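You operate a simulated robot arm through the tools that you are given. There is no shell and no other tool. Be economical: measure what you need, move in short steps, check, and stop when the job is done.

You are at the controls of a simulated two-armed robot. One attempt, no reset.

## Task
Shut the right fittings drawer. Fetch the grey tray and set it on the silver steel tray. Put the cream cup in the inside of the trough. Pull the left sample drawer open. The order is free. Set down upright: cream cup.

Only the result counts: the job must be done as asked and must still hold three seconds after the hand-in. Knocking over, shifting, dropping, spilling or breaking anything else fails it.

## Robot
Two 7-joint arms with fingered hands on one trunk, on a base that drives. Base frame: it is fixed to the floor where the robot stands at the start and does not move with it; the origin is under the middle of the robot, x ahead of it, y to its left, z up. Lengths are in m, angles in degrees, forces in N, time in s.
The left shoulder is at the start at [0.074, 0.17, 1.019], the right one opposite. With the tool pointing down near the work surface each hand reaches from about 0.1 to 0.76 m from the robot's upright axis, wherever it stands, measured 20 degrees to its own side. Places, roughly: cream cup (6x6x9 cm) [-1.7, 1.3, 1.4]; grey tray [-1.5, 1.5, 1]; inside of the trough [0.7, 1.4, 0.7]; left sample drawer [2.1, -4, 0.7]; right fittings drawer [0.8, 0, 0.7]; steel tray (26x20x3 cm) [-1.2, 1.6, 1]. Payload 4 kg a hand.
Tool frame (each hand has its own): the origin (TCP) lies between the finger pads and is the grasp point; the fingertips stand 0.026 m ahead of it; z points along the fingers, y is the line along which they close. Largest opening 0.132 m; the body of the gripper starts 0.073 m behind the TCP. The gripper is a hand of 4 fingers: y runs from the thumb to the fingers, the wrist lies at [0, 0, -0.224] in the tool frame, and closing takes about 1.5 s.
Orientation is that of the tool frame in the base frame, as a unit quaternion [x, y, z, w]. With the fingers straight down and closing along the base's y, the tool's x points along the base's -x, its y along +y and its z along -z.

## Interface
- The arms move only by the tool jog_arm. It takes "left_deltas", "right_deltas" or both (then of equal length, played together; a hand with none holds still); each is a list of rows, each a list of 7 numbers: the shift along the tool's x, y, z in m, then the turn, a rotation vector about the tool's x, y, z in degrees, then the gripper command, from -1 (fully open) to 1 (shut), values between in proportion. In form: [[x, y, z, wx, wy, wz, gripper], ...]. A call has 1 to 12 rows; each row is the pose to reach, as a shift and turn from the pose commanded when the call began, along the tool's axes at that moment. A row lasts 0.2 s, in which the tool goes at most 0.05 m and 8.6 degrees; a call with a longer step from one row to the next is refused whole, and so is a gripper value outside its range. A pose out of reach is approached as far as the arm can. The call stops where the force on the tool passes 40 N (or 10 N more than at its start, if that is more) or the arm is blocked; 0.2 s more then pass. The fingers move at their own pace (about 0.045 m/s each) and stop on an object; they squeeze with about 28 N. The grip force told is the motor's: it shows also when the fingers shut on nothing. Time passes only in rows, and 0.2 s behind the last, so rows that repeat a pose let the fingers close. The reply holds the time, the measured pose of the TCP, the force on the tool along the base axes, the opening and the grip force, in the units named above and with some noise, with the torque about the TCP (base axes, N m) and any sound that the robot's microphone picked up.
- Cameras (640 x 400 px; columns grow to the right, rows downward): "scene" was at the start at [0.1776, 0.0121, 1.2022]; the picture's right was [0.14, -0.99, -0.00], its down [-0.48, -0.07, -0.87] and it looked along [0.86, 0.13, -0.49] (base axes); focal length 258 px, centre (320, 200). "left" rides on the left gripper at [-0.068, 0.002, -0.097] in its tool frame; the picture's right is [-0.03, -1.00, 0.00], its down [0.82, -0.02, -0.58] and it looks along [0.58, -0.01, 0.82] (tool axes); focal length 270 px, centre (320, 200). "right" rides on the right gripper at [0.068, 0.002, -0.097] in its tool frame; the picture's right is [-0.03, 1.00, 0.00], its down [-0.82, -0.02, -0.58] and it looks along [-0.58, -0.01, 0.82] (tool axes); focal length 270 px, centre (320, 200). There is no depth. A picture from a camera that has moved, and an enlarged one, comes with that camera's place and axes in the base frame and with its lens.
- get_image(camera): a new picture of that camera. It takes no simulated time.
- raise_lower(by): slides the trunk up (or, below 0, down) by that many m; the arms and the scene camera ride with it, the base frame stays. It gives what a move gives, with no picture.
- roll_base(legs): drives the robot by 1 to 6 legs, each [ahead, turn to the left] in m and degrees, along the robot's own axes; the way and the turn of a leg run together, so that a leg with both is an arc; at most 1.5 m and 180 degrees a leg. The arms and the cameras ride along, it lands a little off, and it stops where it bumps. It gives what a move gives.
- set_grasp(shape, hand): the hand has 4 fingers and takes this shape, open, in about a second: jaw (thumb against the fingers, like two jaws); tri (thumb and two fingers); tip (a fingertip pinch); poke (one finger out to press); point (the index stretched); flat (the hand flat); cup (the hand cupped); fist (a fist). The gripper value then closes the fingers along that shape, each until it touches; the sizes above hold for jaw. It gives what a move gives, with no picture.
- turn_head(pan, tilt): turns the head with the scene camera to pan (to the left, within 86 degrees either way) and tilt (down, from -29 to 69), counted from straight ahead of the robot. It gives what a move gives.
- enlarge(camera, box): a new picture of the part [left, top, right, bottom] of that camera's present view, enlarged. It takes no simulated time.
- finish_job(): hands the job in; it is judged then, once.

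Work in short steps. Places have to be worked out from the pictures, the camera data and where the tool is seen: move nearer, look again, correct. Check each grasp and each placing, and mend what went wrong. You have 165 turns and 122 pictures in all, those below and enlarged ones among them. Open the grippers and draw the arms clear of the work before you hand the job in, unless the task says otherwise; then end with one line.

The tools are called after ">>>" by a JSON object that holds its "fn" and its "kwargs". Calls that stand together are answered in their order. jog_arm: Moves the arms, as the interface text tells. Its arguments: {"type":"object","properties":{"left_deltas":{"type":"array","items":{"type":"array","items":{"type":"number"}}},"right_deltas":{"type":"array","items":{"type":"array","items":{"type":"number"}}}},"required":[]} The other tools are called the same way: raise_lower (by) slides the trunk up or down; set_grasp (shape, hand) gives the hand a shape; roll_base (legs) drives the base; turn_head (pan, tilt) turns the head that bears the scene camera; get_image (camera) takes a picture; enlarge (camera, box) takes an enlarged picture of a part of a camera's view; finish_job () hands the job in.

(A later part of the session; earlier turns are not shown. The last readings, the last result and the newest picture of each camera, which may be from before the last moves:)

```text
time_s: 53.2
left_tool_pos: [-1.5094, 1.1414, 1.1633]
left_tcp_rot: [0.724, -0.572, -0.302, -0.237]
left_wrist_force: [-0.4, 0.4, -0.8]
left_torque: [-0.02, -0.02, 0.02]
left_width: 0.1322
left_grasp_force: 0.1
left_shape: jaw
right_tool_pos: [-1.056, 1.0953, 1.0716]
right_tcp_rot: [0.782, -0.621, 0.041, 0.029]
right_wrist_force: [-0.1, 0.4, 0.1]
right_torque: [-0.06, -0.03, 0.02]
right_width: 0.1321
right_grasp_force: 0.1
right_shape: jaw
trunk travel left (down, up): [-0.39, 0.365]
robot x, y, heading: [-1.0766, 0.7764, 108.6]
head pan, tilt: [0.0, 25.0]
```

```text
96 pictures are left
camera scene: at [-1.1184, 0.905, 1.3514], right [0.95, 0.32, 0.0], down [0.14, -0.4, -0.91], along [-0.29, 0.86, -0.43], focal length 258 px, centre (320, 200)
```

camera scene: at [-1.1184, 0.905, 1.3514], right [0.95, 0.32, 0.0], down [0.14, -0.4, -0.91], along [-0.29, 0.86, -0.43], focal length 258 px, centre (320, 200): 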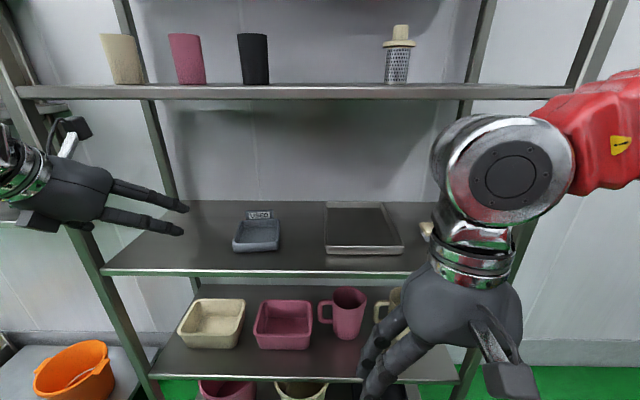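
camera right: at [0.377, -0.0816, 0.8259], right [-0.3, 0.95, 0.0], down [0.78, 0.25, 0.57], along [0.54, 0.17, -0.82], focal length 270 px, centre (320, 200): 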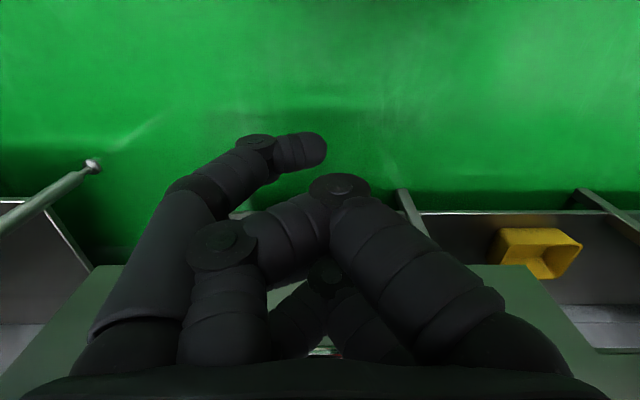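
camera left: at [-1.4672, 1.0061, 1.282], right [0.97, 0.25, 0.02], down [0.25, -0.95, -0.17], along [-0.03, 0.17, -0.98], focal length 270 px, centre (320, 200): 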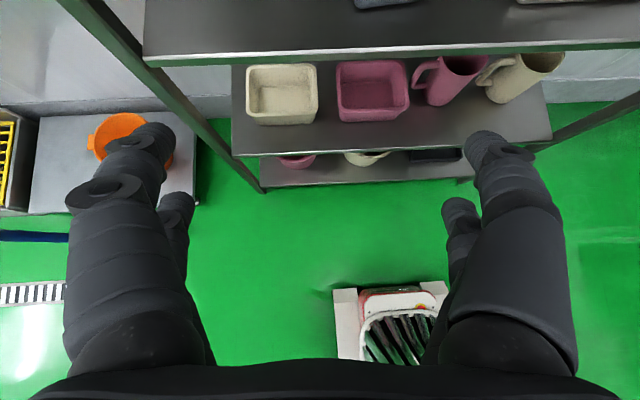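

I'll move the left hand to about 9 cm above the tray with the 7° yaw, then check with the wrist camera.

>>> {"fn": "jog_arm", "kwargs": {"left_deltas": [[-0.016, -0.022, 0.038, 0, 0, 0, -1], [-0.033, -0.044, 0.076, -1, 0, -1, -1], [-0.049, -0.066, 0.115, -2.5, 0, -2.5, -1], [-0.065, -0.088, 0.153, -3.5, 0, -3.5, -1], [-0.082, -0.11, 0.191, -4.9, 0, -4.9, -1], [-0.098, -0.132, 0.2295, -4.9, 0, -4.9, -1], [-0.098, -0.132, 0.2295, -4.9, 0, -4.9, -1]]}}

>>> {"fn": "get_image", "kwargs": {"camera": "left"}}

>>> {"fn": "get_image", "kwargs": {"camera": "scene"}}

```text
time_s: 54.8
left_tool_pos: [-1.435, 1.3957, 1.074]
left_tcp_rot: [0.758, -0.527, -0.316, -0.218]
left_wrist_force: [-0.3, -0.5, -0.4]
left_torque: [0.0, 0.0, 0.0]
left_width: 0.1316
left_grasp_force: 0.1
left_shape: jaw
right_tool_pos: [-1.0539, 1.0929, 1.0727]
right_tcp_rot: [0.782, -0.621, 0.042, 0.028]
right_wrist_force: [0.3, 0.8, 0.2]
right_torque: [0.03, 0.0, 0.01]
right_width: 0.1323
right_grasp_force: 0.0
right_shape: jaw
trunk travel left (down, up): [-0.39, 0.365]
robot x, y, heading: [-1.0813, 0.7767, 108.6]
head pan, tilt: [0.0, 25.0]
```

```text
95 pictures are left
camera left: at [-1.4292, 1.3752, 1.1913], right [0.93, 0.36, 0.02], down [0.36, -0.92, -0.17], along [-0.05, 0.17, -0.98], focal length 270 px, centre (320, 200)
```

left: 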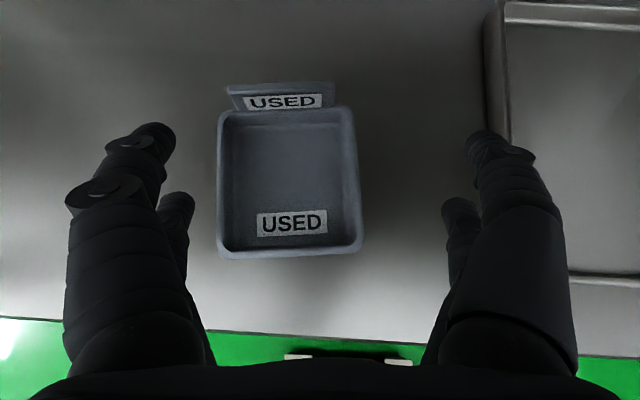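

```text
94 pictures are left
camera scene: at [-1.1177, 0.9022, 1.3518], right [0.95, 0.32, 0.0], down [0.14, -0.4, -0.91], along [-0.29, 0.86, -0.42], focal length 258 px, centre (320, 200)
```

scene: 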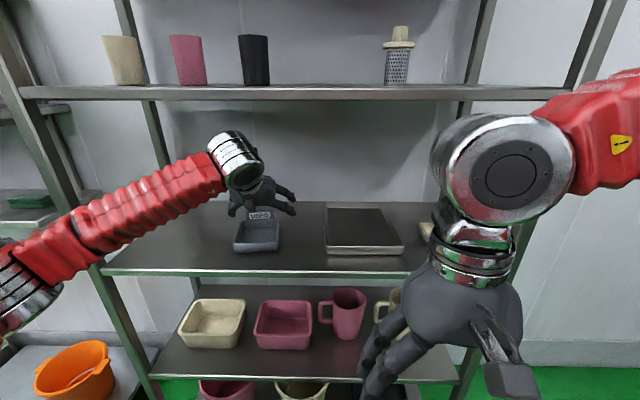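

The wrist camera shows the tray 2 cm to the left and 3 cm ahead, with yaw well aligned. I'll centre and descend 6 cm, then check.

>>> {"fn": "jog_arm", "kwargs": {"left_deltas": [[-0.022, 0.0195, 0.022, 0, 0, 0, -1], [-0.01, 0.0195, 0.036, 0, 0, 0, -1], [0.0055, 0.0195, 0.05, 0, 0, 0, -1], [0.0205, 0.0195, 0.0643, 0, 0, 0, -1]]}}

>>> {"fn": "get_image", "kwargs": {"camera": "left"}}

>>> {"fn": "enlarge", "kwargs": {"camera": "scene", "box": [190, 160, 410, 280]}}

```text
time_s: 55.8
left_tool_pos: [-1.4642, 1.4149, 1.0134]
left_tcp_rot: [0.758, -0.527, -0.316, -0.219]
left_wrist_force: [0.1, -0.5, 0.2]
left_torque: [-0.01, -0.02, 0.0]
left_width: 0.1321
left_grasp_force: 0.0
left_shape: jaw
right_tool_pos: [-1.0541, 1.0936, 1.0727]
right_tcp_rot: [0.782, -0.621, 0.041, 0.028]
right_wrist_force: [0.3, 0.7, 0.1]
right_torque: [0.01, 0.0, 0.02]
right_width: 0.1322
right_grasp_force: 0.0
right_shape: jaw
trunk travel left (down, up): [-0.39, 0.365]
robot x, y, heading: [-1.0755, 0.7747, 108.3]
head pan, tilt: [0.0, 25.0]
```

```text
93 pictures are left
camera left: at [-1.4585, 1.3948, 1.1304], right [0.93, 0.36, 0.02], down [0.36, -0.92, -0.17], along [-0.05, 0.17, -0.98], focal length 270 px, centre (320, 200)
```

left: 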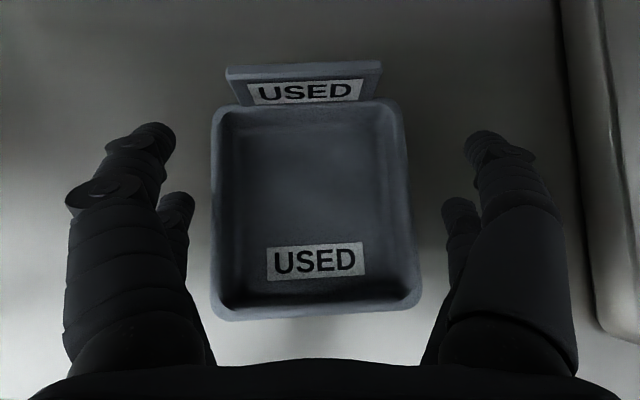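

```text
2.91 times, centred on (300, 220) of scene
camera zoom: at [-1.1178, 0.9029, 1.3516], right [0.95, 0.32, 0.0], down [0.14, -0.4, -0.91], along [-0.29, 0.86, -0.42], focal length 751 px, centre (378, 142)
```

zoom: 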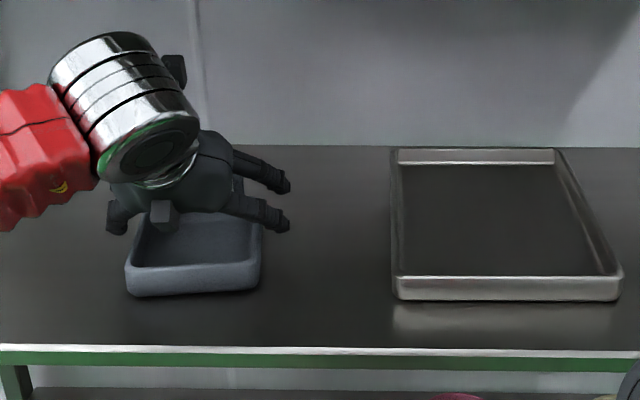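

Almost centred; I'll correct 4 mm left and descend a further 3 cm.

>>> {"fn": "jog_arm", "kwargs": {"left_deltas": [[0.007, 0.0045, 0.007, 0, 0, 0, -1], [0.014, 0.0045, 0.014, 0, 0, 0, -1], [0.021, 0.0045, 0.021, 0, 0, 0, -1]]}}

>>> {"fn": "get_image", "kwargs": {"camera": "left"}}

>>> {"fn": "enlarge", "kwargs": {"camera": "scene", "box": [200, 170, 350, 270]}}

```text
time_s: 56.6
left_tool_pos: [-1.4679, 1.4144, 0.9847]
left_tcp_rot: [0.757, -0.528, -0.316, -0.22]
left_wrist_force: [-0.1, 0.5, 0.7]
left_torque: [0.05, -0.11, 0.03]
left_width: 0.1321
left_grasp_force: 0.2
left_shape: jaw
right_tool_pos: [-1.0552, 1.0932, 1.0727]
right_tcp_rot: [0.782, -0.621, 0.04, 0.027]
right_wrist_force: [-0.9, -0.1, -0.2]
right_torque: [-0.01, -0.02, 0.01]
right_width: 0.1318
right_grasp_force: 0.1
right_shape: jaw
trunk travel left (down, up): [-0.39, 0.365]
robot x, y, heading: [-1.0782, 0.774, 108.7]
head pan, tilt: [0.0, 25.0]
```

```text
91 pictures are left
camera left: at [-1.4618, 1.3938, 1.1023], right [0.93, 0.36, 0.02], down [0.36, -0.92, -0.17], along [-0.05, 0.17, -0.98], focal length 270 px, centre (320, 200)
```

left: 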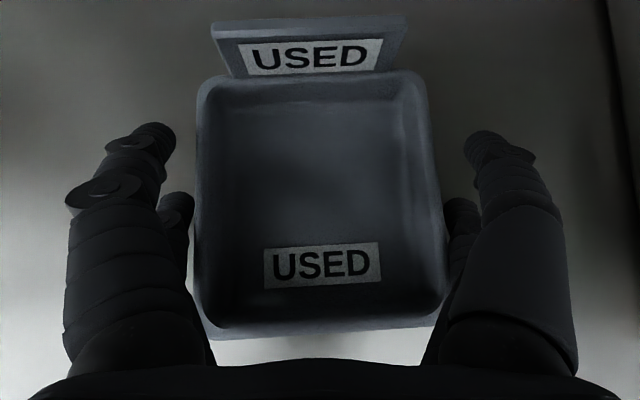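

```text
4.00 times, centred on (275, 220) of scene
camera zoom: at [-1.1174, 0.9027, 1.3517], right [0.95, 0.32, 0.0], down [0.14, -0.4, -0.91], along [-0.29, 0.86, -0.42], focal length 1033 px, centre (500, 120)
```

zoom: 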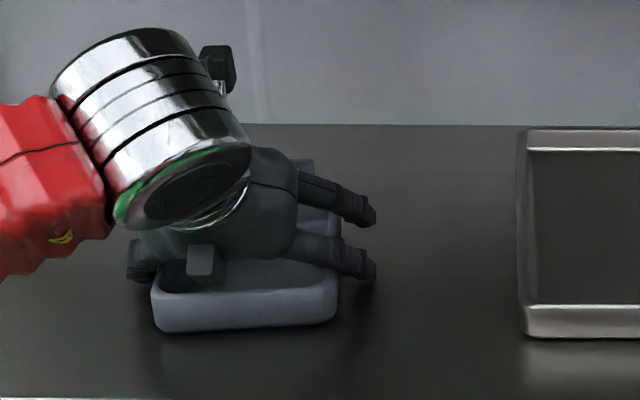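

The tray is centred between the fingers with its rim about 1 cm below the TCP. I'll lower 1.5 cm and close.

>>> {"fn": "jog_arm", "kwargs": {"left_deltas": [[0.005, 0, 0.005, 0, 0, 0, -1], [0.0105, 0, 0.0105, 0, 0, 0, -1], [0.0105, 0, 0.0105, 0, 0, 0, 0.3], [0.0105, 0, 0.0105, 0, 0, 0, 0.3], [0.0105, 0, 0.0105, 0, 0, 0, 0.3], [0.0105, 0, 0.0105, 0, 0, 0, 0.5]]}}

>>> {"fn": "get_image", "kwargs": {"camera": "left"}}

```text
time_s: 57.6
left_tool_pos: [-1.4683, 1.4169, 0.9852]
left_tcp_rot: [0.753, -0.525, -0.324, -0.228]
left_wrist_force: [2.1, -4.5, 19.0]
left_torque: [0.29, 0.83, 0.11]
left_width: 0.1039
left_grasp_force: 28.6
left_shape: jaw
right_tool_pos: [-1.054, 1.092, 1.0734]
right_tcp_rot: [0.782, -0.621, 0.041, 0.027]
right_wrist_force: [-0.1, -0.1, -0.1]
right_torque: [-0.01, -0.05, 0.01]
right_width: 0.132
right_grasp_force: 0.1
right_shape: jaw
trunk travel left (down, up): [-0.39, 0.365]
robot x, y, heading: [-1.0783, 0.7781, 108.5]
head pan, tilt: [0.0, 25.0]
stopped in row 4 (left hand): the force on the tool passed its limit at 42 N (the readings are from after the stop); the commanded pose is now the measured one
```

```text
89 pictures are left
camera left: at [-1.4609, 1.3937, 1.1015], right [0.93, 0.36, 0.02], down [0.36, -0.91, -0.2], along [-0.05, 0.19, -0.98], focal length 270 px, centre (320, 200)
```

left: 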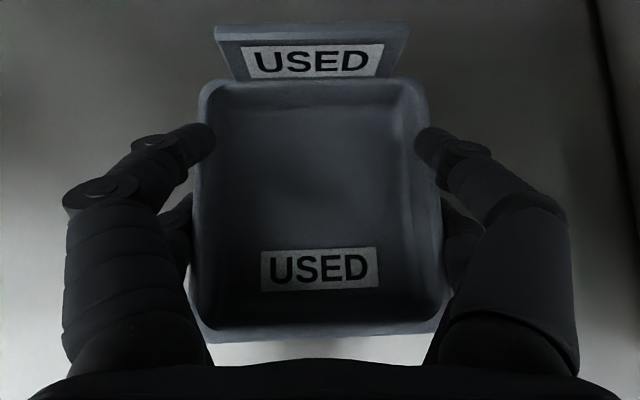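

The fingers have closed on the tray (28 N), with the lower fingers against the walls. I'll test with a small lift.

>>> {"fn": "jog_arm", "kwargs": {"left_deltas": [[0, 0, 0, 0, 0, 0, 0.5], [-0.007, 0, -0.007, 0, 0, 0, 0.5], [-0.014, 0, -0.014, 0, 0, 0, 0.5], [-0.021, 0, -0.021, 0, 0, 0, 0.5]]}}

>>> {"fn": "get_image", "kwargs": {"camera": "left"}}

>>> {"fn": "enlarge", "kwargs": {"camera": "scene", "box": [200, 170, 350, 270]}}

```text
time_s: 58.6
left_tool_pos: [-1.469, 1.4161, 1.0062]
left_tcp_rot: [0.757, -0.525, -0.32, -0.223]
left_wrist_force: [-0.3, -0.5, -2.9]
left_torque: [-0.03, -0.04, 0.01]
left_width: 0.1037
left_grasp_force: 27.9
left_shape: jaw
right_tool_pos: [-1.0548, 1.0941, 1.0716]
right_tcp_rot: [0.782, -0.621, 0.041, 0.028]
right_wrist_force: [0.8, -0.4, -0.4]
right_torque: [-0.01, 0.05, -0.02]
right_width: 0.132
right_grasp_force: 0.0
right_shape: jaw
trunk travel left (down, up): [-0.39, 0.365]
robot x, y, heading: [-1.0792, 0.7775, 108.6]
head pan, tilt: [0.0, 25.0]
```

```text
88 pictures are left
camera left: at [-1.4632, 1.3944, 1.1229], right [0.93, 0.37, 0.02], down [0.36, -0.91, -0.18], along [-0.05, 0.18, -0.98], focal length 270 px, centre (320, 200)
```

left: 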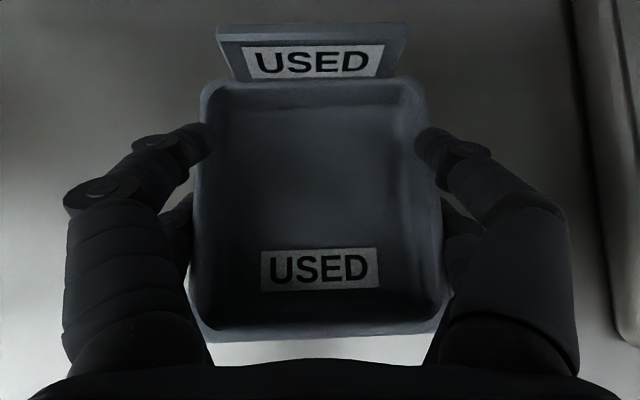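

```text
4.00 times, centred on (275, 220) of scene
camera zoom: at [-1.1178, 0.903, 1.3515], right [0.95, 0.32, 0.0], down [0.14, -0.4, -0.91], along [-0.29, 0.86, -0.42], focal length 1033 px, centre (500, 120)
```

zoom: 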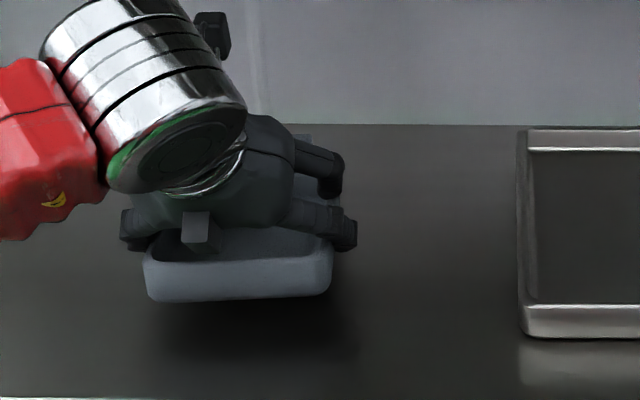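

The tray is lifted level and held. I'll raise it a bit, carry it right over the steel tray and undo the 7° yaw.

>>> {"fn": "jog_arm", "kwargs": {"left_deltas": [[-0.016, 0, -0.016, 0, 0, 0, 0.5], [-0.031, 0, -0.031, 0, 0, 0, 0.5], [-0.035, -0.042, -0.027, 0, 0, 0, 0.5], [-0.039, -0.083, -0.023, 1, 0, 1, 0.5], [-0.043, -0.125, -0.019, 2, 0, 2, 0.5], [-0.047, -0.166, -0.015, 3, 0, 3, 0.5], [-0.051, -0.208, -0.011, 4, 0, 4, 0.5], [-0.055, -0.25, -0.007, 4.95, 0, 4.95, 0.5], [-0.055, -0.29, -0.007, 4.95, 0, 4.95, 0.5], [-0.055, -0.29, -0.007, 4.95, 0, 4.95, 0.5]]}}

>>> {"fn": "get_image", "kwargs": {"camera": "left"}}

>>> {"fn": "get_image", "kwargs": {"camera": "scene"}}

```text
time_s: 60.8
left_tool_pos: [-1.2101, 1.5484, 1.0562]
left_tcp_rot: [0.723, -0.57, -0.307, -0.242]
left_wrist_force: [-0.1, 0.5, -3.3]
left_torque: [-0.04, -0.03, -0.01]
left_width: 0.1035
left_grasp_force: 28.4
left_shape: jaw
right_tool_pos: [-1.0568, 1.0951, 1.0725]
right_tcp_rot: [0.782, -0.622, 0.041, 0.028]
right_wrist_force: [0.9, 0.2, -0.2]
right_torque: [0.03, -0.02, -0.01]
right_width: 0.1319
right_grasp_force: 0.0
right_shape: jaw
trunk travel left (down, up): [-0.39, 0.365]
robot x, y, heading: [-1.08, 0.7775, 108.4]
head pan, tilt: [0.0, 25.0]
```

```text
86 pictures are left
camera left: at [-1.2059, 1.5259, 1.1733], right [0.97, 0.25, 0.02], down [0.25, -0.95, -0.19], along [-0.03, 0.19, -0.98], focal length 270 px, centre (320, 200)
```

left: 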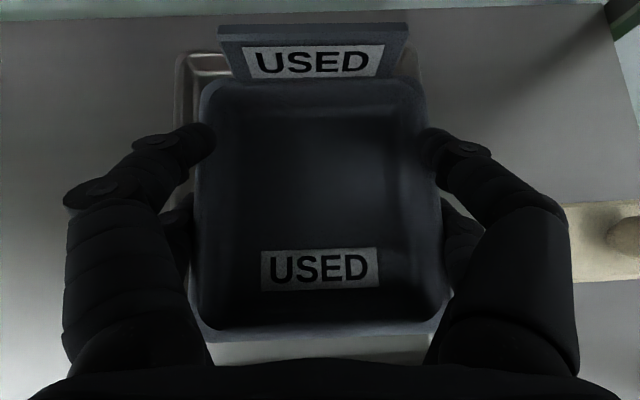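

```text
85 pictures are left
camera scene: at [-1.1188, 0.9035, 1.3515], right [0.95, 0.32, 0.0], down [0.14, -0.4, -0.91], along [-0.29, 0.86, -0.42], focal length 258 px, centre (320, 200)
```

scene: 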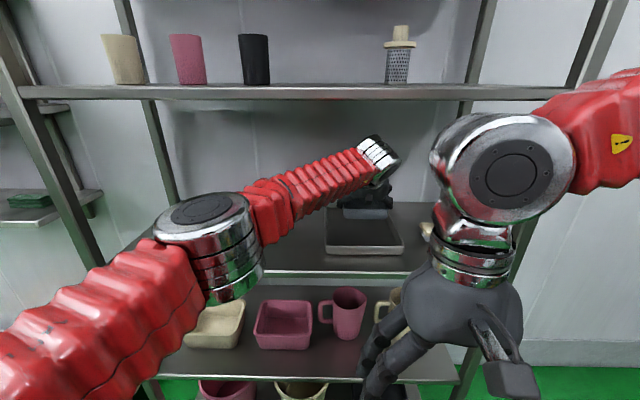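

Over the steel tray: it lies 17 mm to the left and 6 mm ahead of where I want it. I'll correct and lower slowly.

>>> {"fn": "jog_arm", "kwargs": {"left_deltas": [[-0.0042, 0.0175, 0.0042, 0, 0, 0, 0.5], [-0.0042, 0.0175, 0.0042, 0, 0, 0, 0.5], [0.01, 0.0175, 0.018, 0, 0, 0, 0.5], [0.02, 0.0175, 0.028, 0, 0, 0, 0.5], [0.028, 0.0175, 0.036, 0, 0, 0, 0.5], [0.031, 0.0175, 0.0396, 0, 0, 0, 0.5], [0.0345, 0.0175, 0.043, 0, 0, 0, 0.5]]}}

>>> {"fn": "get_image", "kwargs": {"camera": "left"}}

>>> {"fn": "enlarge", "kwargs": {"camera": "scene", "box": [290, 150, 440, 270]}}

```text
time_s: 62.4
left_tool_pos: [-1.2273, 1.5523, 0.9979]
left_tcp_rot: [0.722, -0.571, -0.307, -0.243]
left_wrist_force: [0.4, -0.1, -2.4]
left_torque: [-0.06, 0.01, -0.01]
left_width: 0.1032
left_grasp_force: 28.1
left_shape: jaw
right_tool_pos: [-1.0556, 1.0945, 1.0733]
right_tcp_rot: [0.783, -0.62, 0.041, 0.029]
right_wrist_force: [0.5, 0.7, 0.2]
right_torque: [-0.01, 0.0, 0.0]
right_width: 0.132
right_grasp_force: 0.0
right_shape: jaw
trunk travel left (down, up): [-0.39, 0.365]
robot x, y, heading: [-1.0762, 0.7786, 109.0]
head pan, tilt: [0.0, 25.0]
```

```text
84 pictures are left
camera left: at [-1.2239, 1.53, 1.1151], right [0.97, 0.25, 0.02], down [0.25, -0.95, -0.19], along [-0.03, 0.19, -0.98], focal length 270 px, centre (320, 200)
```

left: 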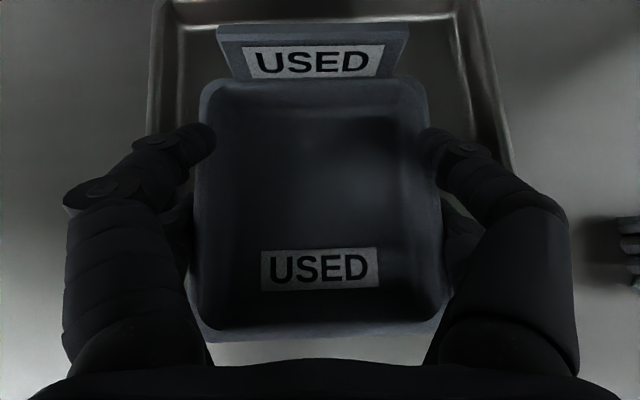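

```text
3.33 times, centred on (365, 210) of scene
camera zoom: at [-1.1177, 0.9035, 1.3516], right [0.95, 0.32, 0.0], down [0.14, -0.4, -0.91], along [-0.29, 0.86, -0.42], focal length 861 px, centre (170, 167)
```

zoom: 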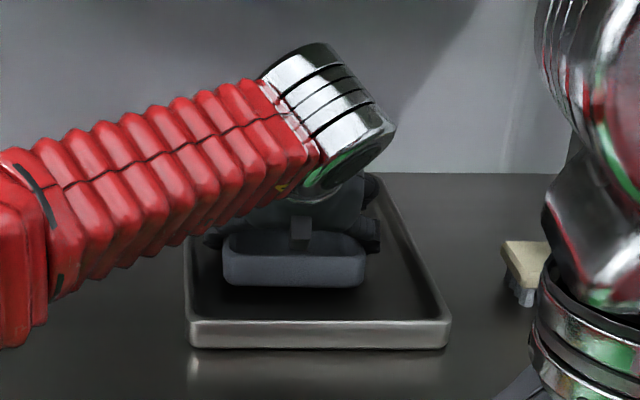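

Well centred within the steel tray. I'll lower the last centimetre until contact.

>>> {"fn": "jog_arm", "kwargs": {"left_deltas": [[0.002, 0, 0.002, 0, 0, 0, 0.5], [0.004, 0, 0.004, 0, 0, 0, 0.5], [0.0055, 0, 0.0055, 0, 0, 0, 0.5]]}}

```text
time_s: 63.2
left_tool_pos: [-1.2269, 1.552, 0.9924]
left_tcp_rot: [0.721, -0.57, -0.309, -0.243]
left_wrist_force: [0.2, 0.8, 5.3]
left_torque: [0.44, 0.27, -0.01]
left_width: 0.1033
left_grasp_force: 28.1
left_shape: jaw
right_tool_pos: [-1.0536, 1.0928, 1.0739]
right_tcp_rot: [0.783, -0.621, 0.04, 0.028]
right_wrist_force: [0.1, 0.0, -0.2]
right_torque: [-0.01, 0.02, -0.03]
right_width: 0.132
right_grasp_force: 0.0
right_shape: jaw
trunk travel left (down, up): [-0.39, 0.365]
robot x, y, heading: [-1.0754, 0.7787, 108.6]
head pan, tilt: [0.0, 25.0]
```

Contact felt (5 N up). I'll open just enough and lift straight out.

>>> {"fn": "jog_arm", "kwargs": {"left_deltas": [[0, 0, 0, 0, 0, 0, -0.8], [0, 0, 0, 0, 0, 0, -0.8], [0, 0, 0, 0, 0, 0, -0.8], [0, 0, 0, 0, 0, 0, -0.9], [-0.007, 0, -0.007, 0, 0, 0, -0.9], [-0.02, 0, -0.02, 0, 0, 0, -0.9], [-0.04, 0, -0.04, 0, 0, 0, -0.9]]}}

>>> {"fn": "get_image", "kwargs": {"camera": "left"}}

```text
time_s: 64.8
left_tool_pos: [-1.2268, 1.5499, 1.05]
left_tcp_rot: [0.722, -0.57, -0.308, -0.242]
left_wrist_force: [0.1, 0.8, -0.3]
left_torque: [-0.01, -0.03, 0.03]
left_width: 0.1252
left_grasp_force: 0.1
left_shape: jaw
right_tool_pos: [-1.055, 1.093, 1.0732]
right_tcp_rot: [0.783, -0.62, 0.04, 0.028]
right_wrist_force: [-0.5, -0.6, -0.8]
right_torque: [0.03, -0.05, 0.02]
right_width: 0.1321
right_grasp_force: 0.1
right_shape: jaw
trunk travel left (down, up): [-0.39, 0.365]
robot x, y, heading: [-1.0742, 0.7782, 108.7]
head pan, tilt: [0.0, 25.0]
```

```text
82 pictures are left
camera left: at [-1.224, 1.527, 1.1667], right [0.97, 0.25, 0.02], down [0.25, -0.95, -0.19], along [-0.03, 0.19, -0.98], focal length 270 px, centre (320, 200)
```

left: 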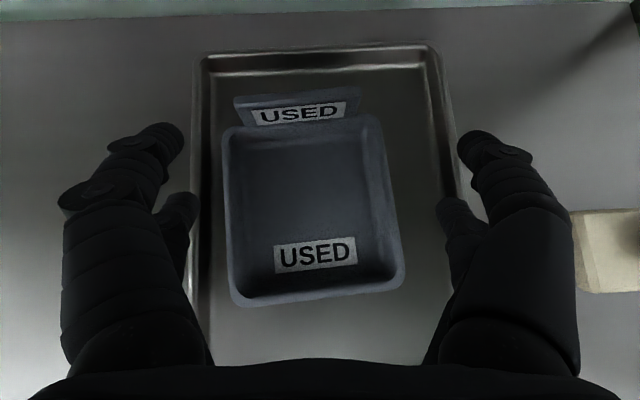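

The grey tray rests inside the steel tray. I'll withdraw the left hand backwards and left off the shelf.

>>> {"fn": "jog_arm", "kwargs": {"left_deltas": [[0.03, 0, -0.035, 0, 0, 0, -1], [0.06, 0, -0.066, 0, 0, 0, -1], [0.09, 0.02, -0.095, 0, 0, 0, -1], [0.12, 0.05, -0.12, 0, 0, 0, -1], [0.145, 0.08, -0.145, 0, 0, 0, -1], [0.17, 0.11, -0.17, 0, 0, 0, -1], [0.195, 0.14, -0.195, 0, 0, 0, -1], [0.22, 0.17, -0.22, 0, 0, 0, -1], [0.24, 0.2, -0.24, 0, 0, 0, -1]]}}

>>> {"fn": "turn_head", "kwargs": {"pan": 10, "tilt": 10}}

>>> {"fn": "get_image", "kwargs": {"camera": "scene"}}

```text
time_s: 66.8
left_tool_pos: [-1.3457, 1.1773, 1.0436]
left_tcp_rot: [0.721, -0.57, -0.308, -0.244]
left_wrist_force: [-0.3, 0.2, 0.0]
left_torque: [-0.01, -0.03, 0.01]
left_width: 0.1319
left_grasp_force: 0.0
left_shape: jaw
right_tool_pos: [-1.0559, 1.0928, 1.0731]
right_tcp_rot: [0.782, -0.621, 0.041, 0.027]
right_wrist_force: [-1.3, -0.7, -0.3]
right_torque: [0.01, -0.03, 0.01]
right_width: 0.1323
right_grasp_force: 0.0
right_shape: jaw
trunk travel left (down, up): [-0.39, 0.365]
robot x, y, heading: [-1.0775, 0.7797, 108.8]
head pan, tilt: [0.0, 25.0]
```

```text
time_s: 67.6
left_tool_pos: [-1.3443, 1.1781, 1.042]
left_tcp_rot: [0.723, -0.57, -0.307, -0.242]
left_wrist_force: [0.1, -0.6, -0.4]
left_torque: [-0.01, -0.01, -0.01]
left_width: 0.1316
left_grasp_force: 0.0
left_shape: jaw
right_tool_pos: [-1.0543, 1.0937, 1.0737]
right_tcp_rot: [0.782, -0.621, 0.041, 0.027]
right_wrist_force: [0.1, -0.4, 0.2]
right_torque: [0.0, -0.01, -0.02]
right_width: 0.1317
right_grasp_force: 0.1
right_shape: jaw
trunk travel left (down, up): [-0.39, 0.365]
robot x, y, heading: [-1.073, 0.7784, 108.8]
head pan, tilt: [10.0, 10.0]
```

```text
81 pictures are left
camera scene: at [-1.1327, 0.8969, 1.376], right [0.88, 0.48, 0.0], down [0.08, -0.15, -0.98], along [-0.47, 0.86, -0.18], focal length 258 px, centre (320, 200)
```

scene: 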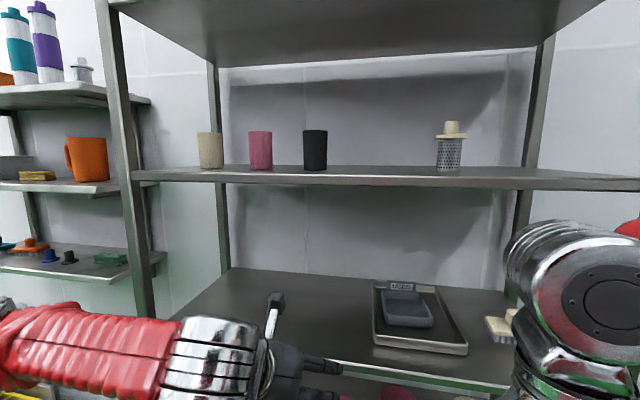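

Three views agree: the cream cup is at (-1.663, 1.320), z 1.34–1.43. I'll raise the trunk 0.36 m, then move the left hand sideways in front of the cup and tilt it to 55°, half open.

>>> {"fn": "raise_lower", "kwargs": {"by": 0.36}}

>>> {"fn": "jog_arm", "kwargs": {"left_deltas": [[0, 0.04, 0, 0, 2, 0, -0.36], [0, 0.08, 0, 0, 4, 0, -0.36], [0, 0.12, 0, 0, 6, 0, -0.36], [0, 0.16, 0, 0, 8, 0, -0.36], [0, 0.2, 0, 0, 10, 0, -0.36], [0, 0.24, 0, 0, 10, 0, -0.36], [0, 0.256, 0, 0, 10, 0, -0.36]]}}

>>> {"fn": "turn_head", "kwargs": {"pan": 20, "tilt": 35}}

>>> {"fn": "get_image", "kwargs": {"camera": "scene"}}

>>> {"fn": "get_image", "kwargs": {"camera": "left"}}

```text
time_s: 71.1
left_tool_pos: [-1.3434, 1.1741, 1.4016]
left_tcp_rot: [0.723, -0.57, -0.308, -0.241]
left_wrist_force: [0.1, 0.0, 0.4]
left_torque: [0.01, 0.04, 0.01]
left_width: 0.1321
left_grasp_force: 0.2
left_shape: jaw
right_tool_pos: [-1.0558, 1.0938, 1.4332]
right_tcp_rot: [0.782, -0.621, 0.041, 0.028]
right_wrist_force: [-0.5, 1.1, 0.0]
right_torque: [0.03, 0.05, 0.01]
right_width: 0.132
right_grasp_force: 0.1
right_shape: jaw
trunk travel left (down, up): [-0.75, 0.005]
robot x, y, heading: [-1.0728, 0.7775, 108.6]
head pan, tilt: [10.0, 10.0]
```

```text
time_s: 72.7
left_tool_pos: [-1.5892, 1.115, 1.4014]
left_tcp_rot: [0.746, -0.59, -0.243, -0.192]
left_wrist_force: [-0.1, 0.0, -1.5]
left_torque: [-0.01, -0.02, -0.04]
left_width: 0.0902
left_grasp_force: 0.0
left_shape: jaw
right_tool_pos: [-1.054, 1.0928, 1.4336]
right_tcp_rot: [0.782, -0.621, 0.04, 0.028]
right_wrist_force: [0.1, 0.0, -0.4]
right_torque: [-0.01, -0.02, 0.0]
right_width: 0.1324
right_grasp_force: 0.0
right_shape: jaw
trunk travel left (down, up): [-0.75, 0.005]
robot x, y, heading: [-1.0754, 0.7762, 108.5]
head pan, tilt: [10.0, 10.0]
```

```text
time_s: 73.6
left_tool_pos: [-1.5885, 1.1143, 1.4008]
left_tcp_rot: [0.746, -0.589, -0.243, -0.192]
left_wrist_force: [-0.2, 1.4, 0.4]
left_torque: [0.01, 0.0, 0.0]
left_width: 0.0904
left_grasp_force: 0.0
left_shape: jaw
right_tool_pos: [-1.0545, 1.0925, 1.4328]
right_tcp_rot: [0.782, -0.621, 0.041, 0.028]
right_wrist_force: [0.1, -0.5, -0.1]
right_torque: [-0.06, -0.02, 0.0]
right_width: 0.1319
right_grasp_force: 0.0
right_shape: jaw
trunk travel left (down, up): [-0.75, 0.005]
robot x, y, heading: [-1.0776, 0.7784, 108.5]
head pan, tilt: [20.0, 35.0]
```

```text
80 pictures are left
camera scene: at [-1.1337, 0.8557, 1.6972], right [0.78, 0.62, 0.0], down [0.36, -0.45, -0.82], along [-0.51, 0.64, -0.57], focal length 258 px, centre (320, 200)
```

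scene: 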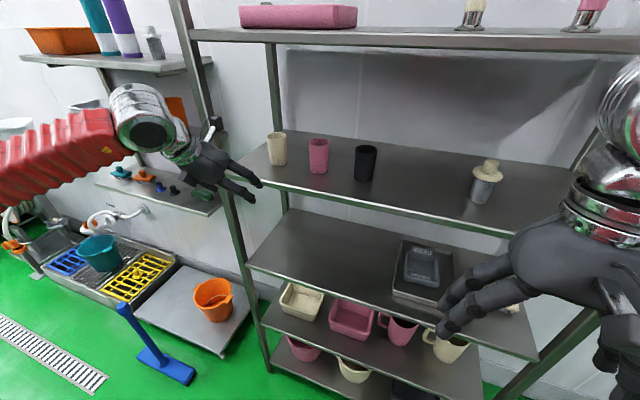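

```text
79 pictures are left
camera left: at [-1.59, 1.1123, 1.5193], right [0.97, 0.25, 0.01], down [0.25, -0.97, -0.01], along [0.01, 0.02, -1.0], focal length 270 px, centre (320, 200)
```

left: 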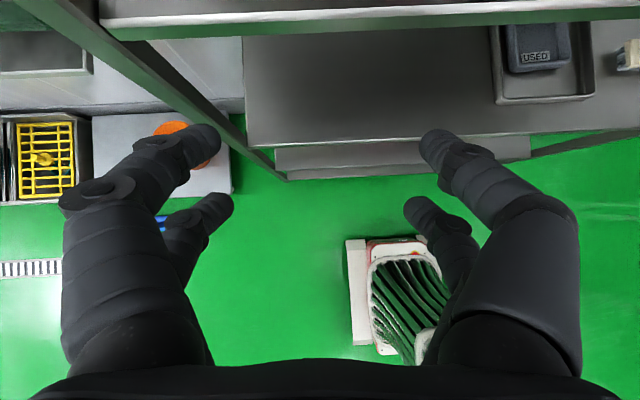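

The cup estimate holds: I need +0.225 m forward and +0.008 m left. I'll go 0.13 m first and check with the wrist camera.

>>> {"fn": "jog_arm", "kwargs": {"left_deltas": [[-0.036, 0.003, 0.024, 0, 0, 0, -0.36], [-0.072, 0.005, 0.048, 0, 0, 0, -0.36], [-0.1088, 0.0075, 0.0713, 0, 0, 0, -0.36]]}}

>>> {"fn": "get_image", "kwargs": {"camera": "left"}}

>>> {"fn": "enlarge", "kwargs": {"camera": "scene", "box": [180, 80, 400, 220]}}

```text
time_s: 74.4
left_tool_pos: [-1.6278, 1.2411, 1.4072]
left_tcp_rot: [0.746, -0.59, -0.243, -0.191]
left_wrist_force: [0.6, 0.8, -1.0]
left_torque: [-0.05, 0.01, 0.01]
left_width: 0.0901
left_grasp_force: 0.0
left_shape: jaw
right_tool_pos: [-1.0554, 1.095, 1.4326]
right_tcp_rot: [0.783, -0.62, 0.042, 0.028]
right_wrist_force: [0.2, 0.3, -0.2]
right_torque: [0.0, 0.02, 0.05]
right_width: 0.132
right_grasp_force: 0.0
right_shape: jaw
trunk travel left (down, up): [-0.75, 0.005]
robot x, y, heading: [-1.0756, 0.78, 108.7]
head pan, tilt: [20.0, 35.0]
```

```text
78 pictures are left
camera left: at [-1.6286, 1.2388, 1.5267], right [0.97, 0.25, 0.01], down [0.25, -0.97, -0.01], along [0.01, 0.02, -1.0], focal length 270 px, centre (320, 200)
```

left: 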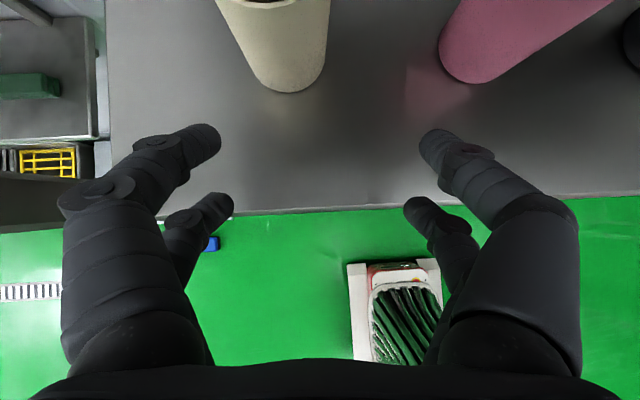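

```text
2.86 times, centred on (290, 150) of scene
camera zoom: at [-1.1333, 0.8577, 1.697], right [0.78, 0.62, 0.0], down [0.36, -0.45, -0.82], along [-0.51, 0.64, -0.57], focal length 738 px, centre (406, 343)
```

zoom: 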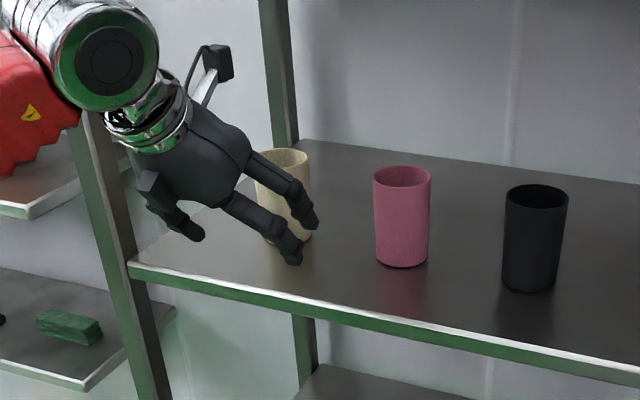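

The wrist view puts the cup 0.10 m ahead and 16 mm left. I'll shift left, then advance around it.

>>> {"fn": "jog_arm", "kwargs": {"left_deltas": [[0, 0.0163, 0, 0, 0, 0, -0.36], [-0.021, 0.0163, 0.0145, 0, 0, 0, -0.36], [-0.042, 0.0163, 0.029, 0, 0, 0, -0.36], [-0.063, 0.0163, 0.043, 0, 0, 0, -0.36], [-0.0823, 0.0163, 0.0577, 0, 0, 0, -0.36]]}}

>>> {"fn": "get_image", "kwargs": {"camera": "left"}}

>>> {"fn": "enlarge", "kwargs": {"camera": "scene", "box": [180, 80, 400, 220]}}

```text
time_s: 75.6
left_tool_pos: [-1.6688, 1.3374, 1.4091]
left_tcp_rot: [0.746, -0.589, -0.243, -0.191]
left_wrist_force: [0.0, 0.2, 0.1]
left_torque: [-0.01, 0.01, 0.03]
left_width: 0.09
left_grasp_force: 0.1
left_shape: jaw
right_tool_pos: [-1.0549, 1.0956, 1.4326]
right_tcp_rot: [0.782, -0.621, 0.042, 0.028]
right_wrist_force: [0.0, 0.7, -0.2]
right_torque: [-0.01, -0.02, 0.02]
right_width: 0.132
right_grasp_force: 0.0
right_shape: jaw
trunk travel left (down, up): [-0.75, 0.005]
robot x, y, heading: [-1.0796, 0.7771, 108.6]
head pan, tilt: [20.0, 35.0]
```

```text
76 pictures are left
camera left: at [-1.6702, 1.3355, 1.5283], right [0.97, 0.25, 0.01], down [0.25, -0.97, -0.01], along [0.01, 0.02, -1.0], focal length 270 px, centre (320, 200)
```

left: 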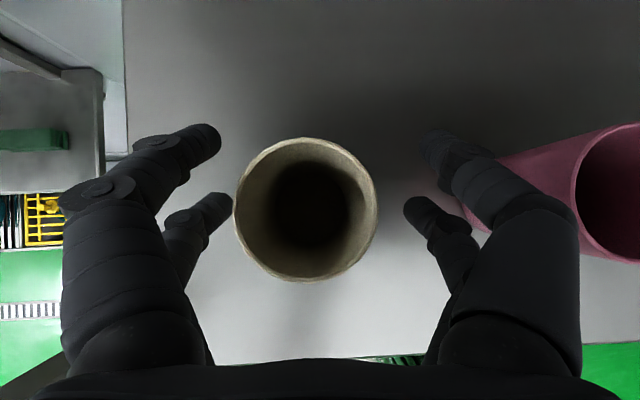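

```text
2.86 times, centred on (290, 150) of scene
camera zoom: at [-1.1334, 0.8584, 1.697], right [0.78, 0.62, 0.0], down [0.36, -0.45, -0.82], along [-0.51, 0.64, -0.57], focal length 738 px, centre (406, 343)
```

zoom: 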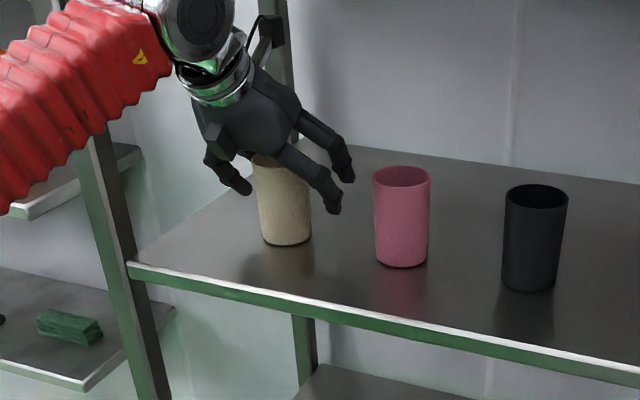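

The cup is centred between the fingers. I'll make a small trim, lower 1 cm and close.

>>> {"fn": "jog_arm", "kwargs": {"left_deltas": [[0.0057, 0.005, 0.0082, 0, 0, 0, -0.36], [0.0057, 0.005, 0.0082, 0, 0, 0, 0.3], [0.0057, 0.005, 0.0082, 0, 0, 0, 0.5], [0.0057, 0.005, 0.0082, 0, 0, 0, 0.5], [0.0057, 0.005, 0.0082, 0, 0, 0, 0.5], [0.0057, 0.005, 0.0082, 0, 0, 0, 0.5]]}}

>>> {"fn": "get_image", "kwargs": {"camera": "left"}}

```text
time_s: 77.0
left_tool_pos: [-1.6732, 1.3334, 1.4007]
left_tcp_rot: [0.746, -0.589, -0.243, -0.192]
left_wrist_force: [0.1, 0.6, 1.2]
left_torque: [0.02, -0.01, -0.01]
left_width: 0.0368
left_grasp_force: 0.0
left_shape: jaw
right_tool_pos: [-1.054, 1.0943, 1.4325]
right_tcp_rot: [0.782, -0.621, 0.04, 0.028]
right_wrist_force: [0.5, -0.9, 0.2]
right_torque: [-0.01, 0.0, -0.03]
right_width: 0.132
right_grasp_force: 0.0
right_shape: jaw
trunk travel left (down, up): [-0.75, 0.005]
robot x, y, heading: [-1.0771, 0.7789, 108.5]
head pan, tilt: [20.0, 35.0]
```

```text
74 pictures are left
camera left: at [-1.6751, 1.3313, 1.5191], right [0.97, 0.25, 0.01], down [0.25, -0.97, -0.01], along [0.01, 0.02, -1.0], focal length 270 px, centre (320, 200)
```

left: 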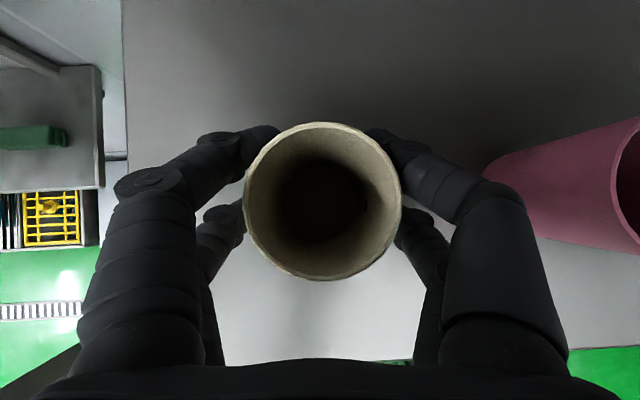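

The fingers are just reaching the cup with no force yet. I'll close further.

>>> {"fn": "jog_arm", "kwargs": {"left_deltas": [[0, 0, 0, 0, 0, 0, 0.8], [0, 0, 0, 0, 0, 0, 0.9], [0, 0, 0, 0, 0, 0, 0.9], [0, 0, 0, 0, 0, 0, 0.9]]}}

>>> {"fn": "get_image", "kwargs": {"camera": "left"}}

```text
time_s: 78.0
left_tool_pos: [-1.6737, 1.3323, 1.4006]
left_tcp_rot: [0.746, -0.589, -0.244, -0.193]
left_wrist_force: [-0.8, 0.5, 6.7]
left_torque: [-0.24, -0.01, -0.03]
left_width: 0.0209
left_grasp_force: 28.1
left_shape: jaw
right_tool_pos: [-1.0538, 1.0939, 1.4335]
right_tcp_rot: [0.783, -0.621, 0.04, 0.027]
right_wrist_force: [-0.4, 0.1, 0.1]
right_torque: [-0.02, 0.0, 0.01]
right_width: 0.1322
right_grasp_force: 0.1
right_shape: jaw
trunk travel left (down, up): [-0.75, 0.005]
robot x, y, heading: [-1.0782, 0.7805, 108.5]
head pan, tilt: [20.0, 35.0]
```

```text
73 pictures are left
camera left: at [-1.6747, 1.3308, 1.5202], right [0.97, 0.25, 0.01], down [0.25, -0.97, -0.02], along [0.01, 0.02, -1.0], focal length 270 px, centre (320, 200)
```

left: 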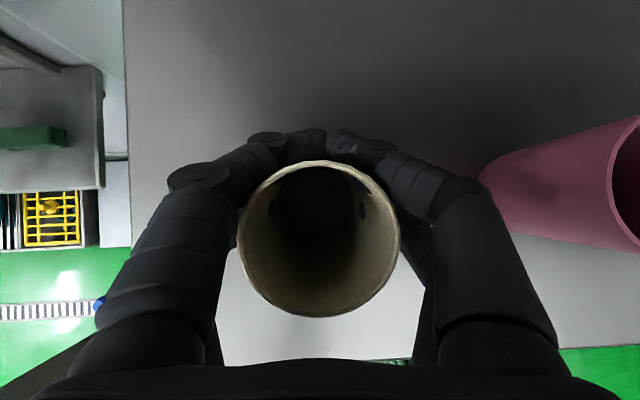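

The cup is grasped at 28 N with the fingers wrapped behind it. I'll do a test lift of 4 cm.

>>> {"fn": "jog_arm", "kwargs": {"left_deltas": [[-0.006, 0, -0.008, 0, 0, 0, 0.9], [-0.0115, 0, -0.0164, 0, 0, 0, 0.9], [-0.023, 0, -0.0328, 0, 0, 0, 0.9]]}}

>>> {"fn": "get_image", "kwargs": {"camera": "left"}}

>>> {"fn": "enlarge", "kwargs": {"camera": "scene", "box": [180, 80, 400, 220]}}

```text
time_s: 78.8
left_tool_pos: [-1.6725, 1.3305, 1.4407]
left_tcp_rot: [0.747, -0.589, -0.243, -0.192]
left_wrist_force: [0.5, 0.1, -0.5]
left_torque: [0.03, 0.01, 0.05]
left_width: 0.0208
left_grasp_force: 27.9
left_shape: jaw
right_tool_pos: [-1.0547, 1.0931, 1.434]
right_tcp_rot: [0.782, -0.621, 0.041, 0.028]
right_wrist_force: [0.1, -0.6, 0.2]
right_torque: [0.0, -0.01, -0.04]
right_width: 0.132
right_grasp_force: 0.0
right_shape: jaw
trunk travel left (down, up): [-0.75, 0.005]
robot x, y, heading: [-1.0775, 0.7762, 108.6]
head pan, tilt: [20.0, 35.0]
```

```text
72 pictures are left
camera left: at [-1.6733, 1.3281, 1.5595], right [0.97, 0.25, 0.01], down [0.25, -0.97, -0.01], along [0.01, 0.02, -1.0], focal length 270 px, centre (320, 200)
```

left: 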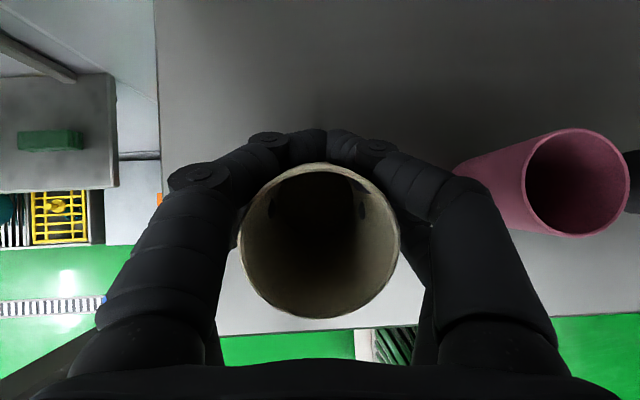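

```text
2.86 times, centred on (290, 150) of scene
camera zoom: at [-1.1333, 0.856, 1.6971], right [0.78, 0.62, 0.0], down [0.36, -0.45, -0.82], along [-0.51, 0.64, -0.57], focal length 738 px, centre (406, 343)
```

zoom: 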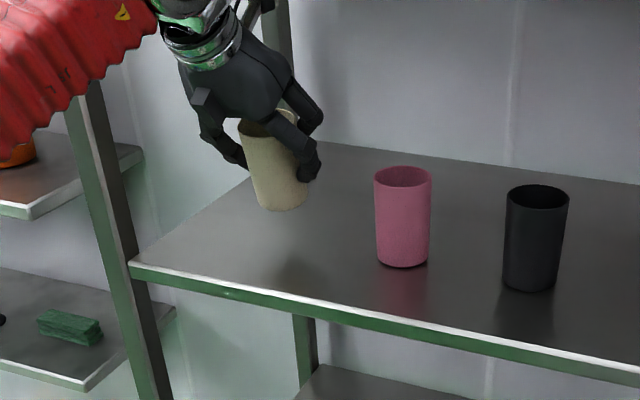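

The cup is lifted. I'll pull it straight back off the shelf and look at how it leans.

>>> {"fn": "jog_arm", "kwargs": {"left_deltas": [[0.041, 0, -0.0287, 0, 0, 0, 0.9], [0.082, 0, -0.0574, 0, 0, 0, 0.9], [0.123, 0, -0.0861, 0, 0, 0, 0.9], [0.164, 0, -0.1148, 0, 0, 0, 0.9], [0.2048, 0, -0.1435, 0, 0, 0, 0.9], [0.2048, -0.04, -0.1435, 0, 0, 0, 0.9], [0.2048, -0.08, -0.1435, 0, 0, 0, 0.9]]}}

>>> {"fn": "turn_head", "kwargs": {"pan": 35, "tilt": 35}}

>>> {"fn": "get_image", "kwargs": {"camera": "scene"}}

```text
time_s: 80.4
left_tool_pos: [-1.5341, 1.1085, 1.4367]
left_tcp_rot: [0.746, -0.589, -0.243, -0.192]
left_wrist_force: [-0.8, 0.1, 0.3]
left_torque: [-0.01, 0.0, 0.01]
left_width: 0.0208
left_grasp_force: 28.0
left_shape: jaw
right_tool_pos: [-1.0536, 1.094, 1.4331]
right_tcp_rot: [0.782, -0.621, 0.041, 0.028]
right_wrist_force: [-0.4, -0.3, -0.5]
right_torque: [-0.02, 0.0, -0.03]
right_width: 0.1319
right_grasp_force: 0.1
right_shape: jaw
trunk travel left (down, up): [-0.75, 0.005]
robot x, y, heading: [-1.0773, 0.7786, 108.6]
head pan, tilt: [20.0, 35.0]
```

```text
time_s: 81.1
left_tool_pos: [-1.5354, 1.1063, 1.4379]
left_tcp_rot: [0.746, -0.589, -0.243, -0.192]
left_wrist_force: [0.3, -0.4, -0.7]
left_torque: [0.02, -0.01, 0.0]
left_width: 0.0207
left_grasp_force: 28.0
left_shape: jaw
right_tool_pos: [-1.055, 1.0918, 1.4342]
right_tcp_rot: [0.782, -0.621, 0.04, 0.028]
right_wrist_force: [-0.1, -0.8, -0.5]
right_torque: [0.06, -0.02, 0.02]
right_width: 0.1319
right_grasp_force: 0.0
right_shape: jaw
trunk travel left (down, up): [-0.75, 0.005]
robot x, y, heading: [-1.0767, 0.7795, 108.7]
head pan, tilt: [35.0, 35.0]
```

```text
70 pictures are left
camera scene: at [-1.1495, 0.8384, 1.6972], right [0.59, 0.8, 0.0], down [0.46, -0.34, -0.82], along [-0.66, 0.49, -0.57], focal length 258 px, centre (320, 200)
```

scene: 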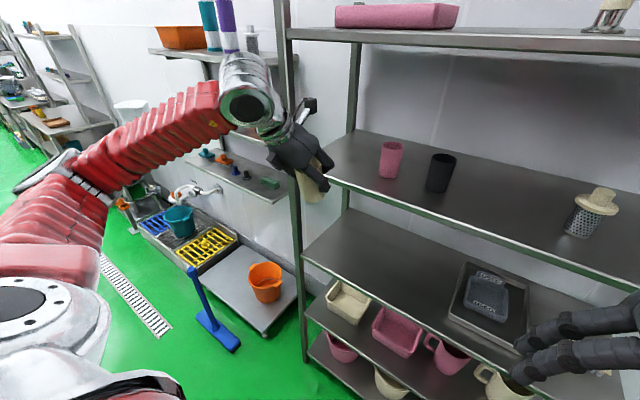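

Now I'll back away from the shelf by 0.5 m, then lower the trunk and turn right towards the counter in short legs.

>>> {"fn": "roll_base", "kwargs": {"legs": [[-0.5, 0]]}}

>>> {"fn": "raise_lower", "kwargs": {"by": -0.3}}

>>> {"fn": "roll_base", "kwargs": {"legs": [[0, -30], [0, -30]]}}

>>> {"fn": "turn_head", "kwargs": {"pan": -10, "tilt": 20}}

>>> {"fn": "get_image", "kwargs": {"camera": "scene"}}

```text
time_s: 84.1
left_tool_pos: [-1.3784, 0.638, 1.4371]
left_tcp_rot: [0.747, -0.588, -0.243, -0.191]
left_wrist_force: [-0.5, 0.0, 0.3]
left_torque: [0.0, 0.01, 0.03]
left_width: 0.0206
left_grasp_force: 27.8
left_shape: jaw
right_tool_pos: [-0.8979, 0.6269, 1.4336]
right_tcp_rot: [0.783, -0.619, 0.041, 0.028]
right_wrist_force: [0.4, 0.2, -0.8]
right_torque: [0.0, 0.0, -0.02]
right_width: 0.1321
right_grasp_force: 0.1
right_shape: jaw
trunk travel left (down, up): [-0.75, 0.005]
robot x, y, heading: [-0.9174, 0.3109, 108.7]
head pan, tilt: [35.0, 35.0]
```

```text
time_s: 87.1
left_tool_pos: [-1.378, 0.6392, 1.1387]
left_tcp_rot: [0.747, -0.588, -0.244, -0.191]
left_wrist_force: [0.4, -0.5, -0.9]
left_torque: [0.0, 0.0, -0.01]
left_width: 0.0207
left_grasp_force: 27.9
left_shape: jaw
right_tool_pos: [-0.897, 0.6254, 1.1331]
right_tcp_rot: [0.783, -0.62, 0.04, 0.027]
right_wrist_force: [0.0, 0.3, 0.3]
right_torque: [0.0, 0.03, -0.02]
right_width: 0.1322
right_grasp_force: 0.0
right_shape: jaw
trunk travel left (down, up): [-0.45, 0.305]
robot x, y, heading: [-0.9191, 0.3082, 108.7]
head pan, tilt: [35.0, 35.0]
```

```text
time_s: 90.8
left_tool_pos: [-0.8804, 0.8734, 1.1403]
left_tcp_rot: [-0.369, 0.876, 0.124, 0.284]
left_wrist_force: [0.5, -0.5, -0.3]
left_torque: [0.01, 0.1, 0.02]
left_width: 0.0201
left_grasp_force: 27.7
left_shape: jaw
right_tool_pos: [-0.634, 0.46, 1.1328]
right_tcp_rot: [-0.387, 0.921, -0.021, -0.046]
right_wrist_force: [0.3, -0.2, -0.2]
right_torque: [0.05, 0.07, -0.02]
right_width: 0.1319
right_grasp_force: 0.1
right_shape: jaw
trunk travel left (down, up): [-0.45, 0.305]
robot x, y, heading: [-0.9545, 0.3447, 50.2]
head pan, tilt: [35.0, 35.0]
stopped in leg 2: the robot was blocked; the commanded pose is now the measured one
```

```text
time_s: 91.9
left_tool_pos: [-0.8861, 0.8763, 1.1388]
left_tcp_rot: [-0.37, 0.875, 0.122, 0.285]
left_wrist_force: [-1.2, 0.7, 0.2]
left_torque: [-0.01, 0.05, 0.0]
left_width: 0.0203
left_grasp_force: 28.1
left_shape: jaw
right_tool_pos: [-0.6383, 0.4624, 1.134]
right_tcp_rot: [-0.388, 0.92, -0.024, -0.044]
right_wrist_force: [1.2, -0.2, 0.0]
right_torque: [0.02, -0.02, -0.06]
right_width: 0.1321
right_grasp_force: 0.1
right_shape: jaw
trunk travel left (down, up): [-0.45, 0.305]
robot x, y, heading: [-0.9558, 0.3422, 50.1]
head pan, tilt: [-10.0, 20.0]
```

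```text
69 pictures are left
camera scene: at [-0.8653, 0.4237, 1.4203], right [0.65, -0.76, 0.0], down [-0.26, -0.22, -0.94], along [0.72, 0.61, -0.34], focal length 258 px, centre (320, 200)
```

scene: 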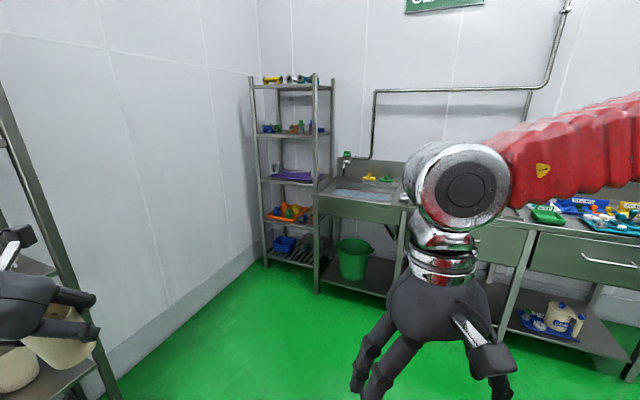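

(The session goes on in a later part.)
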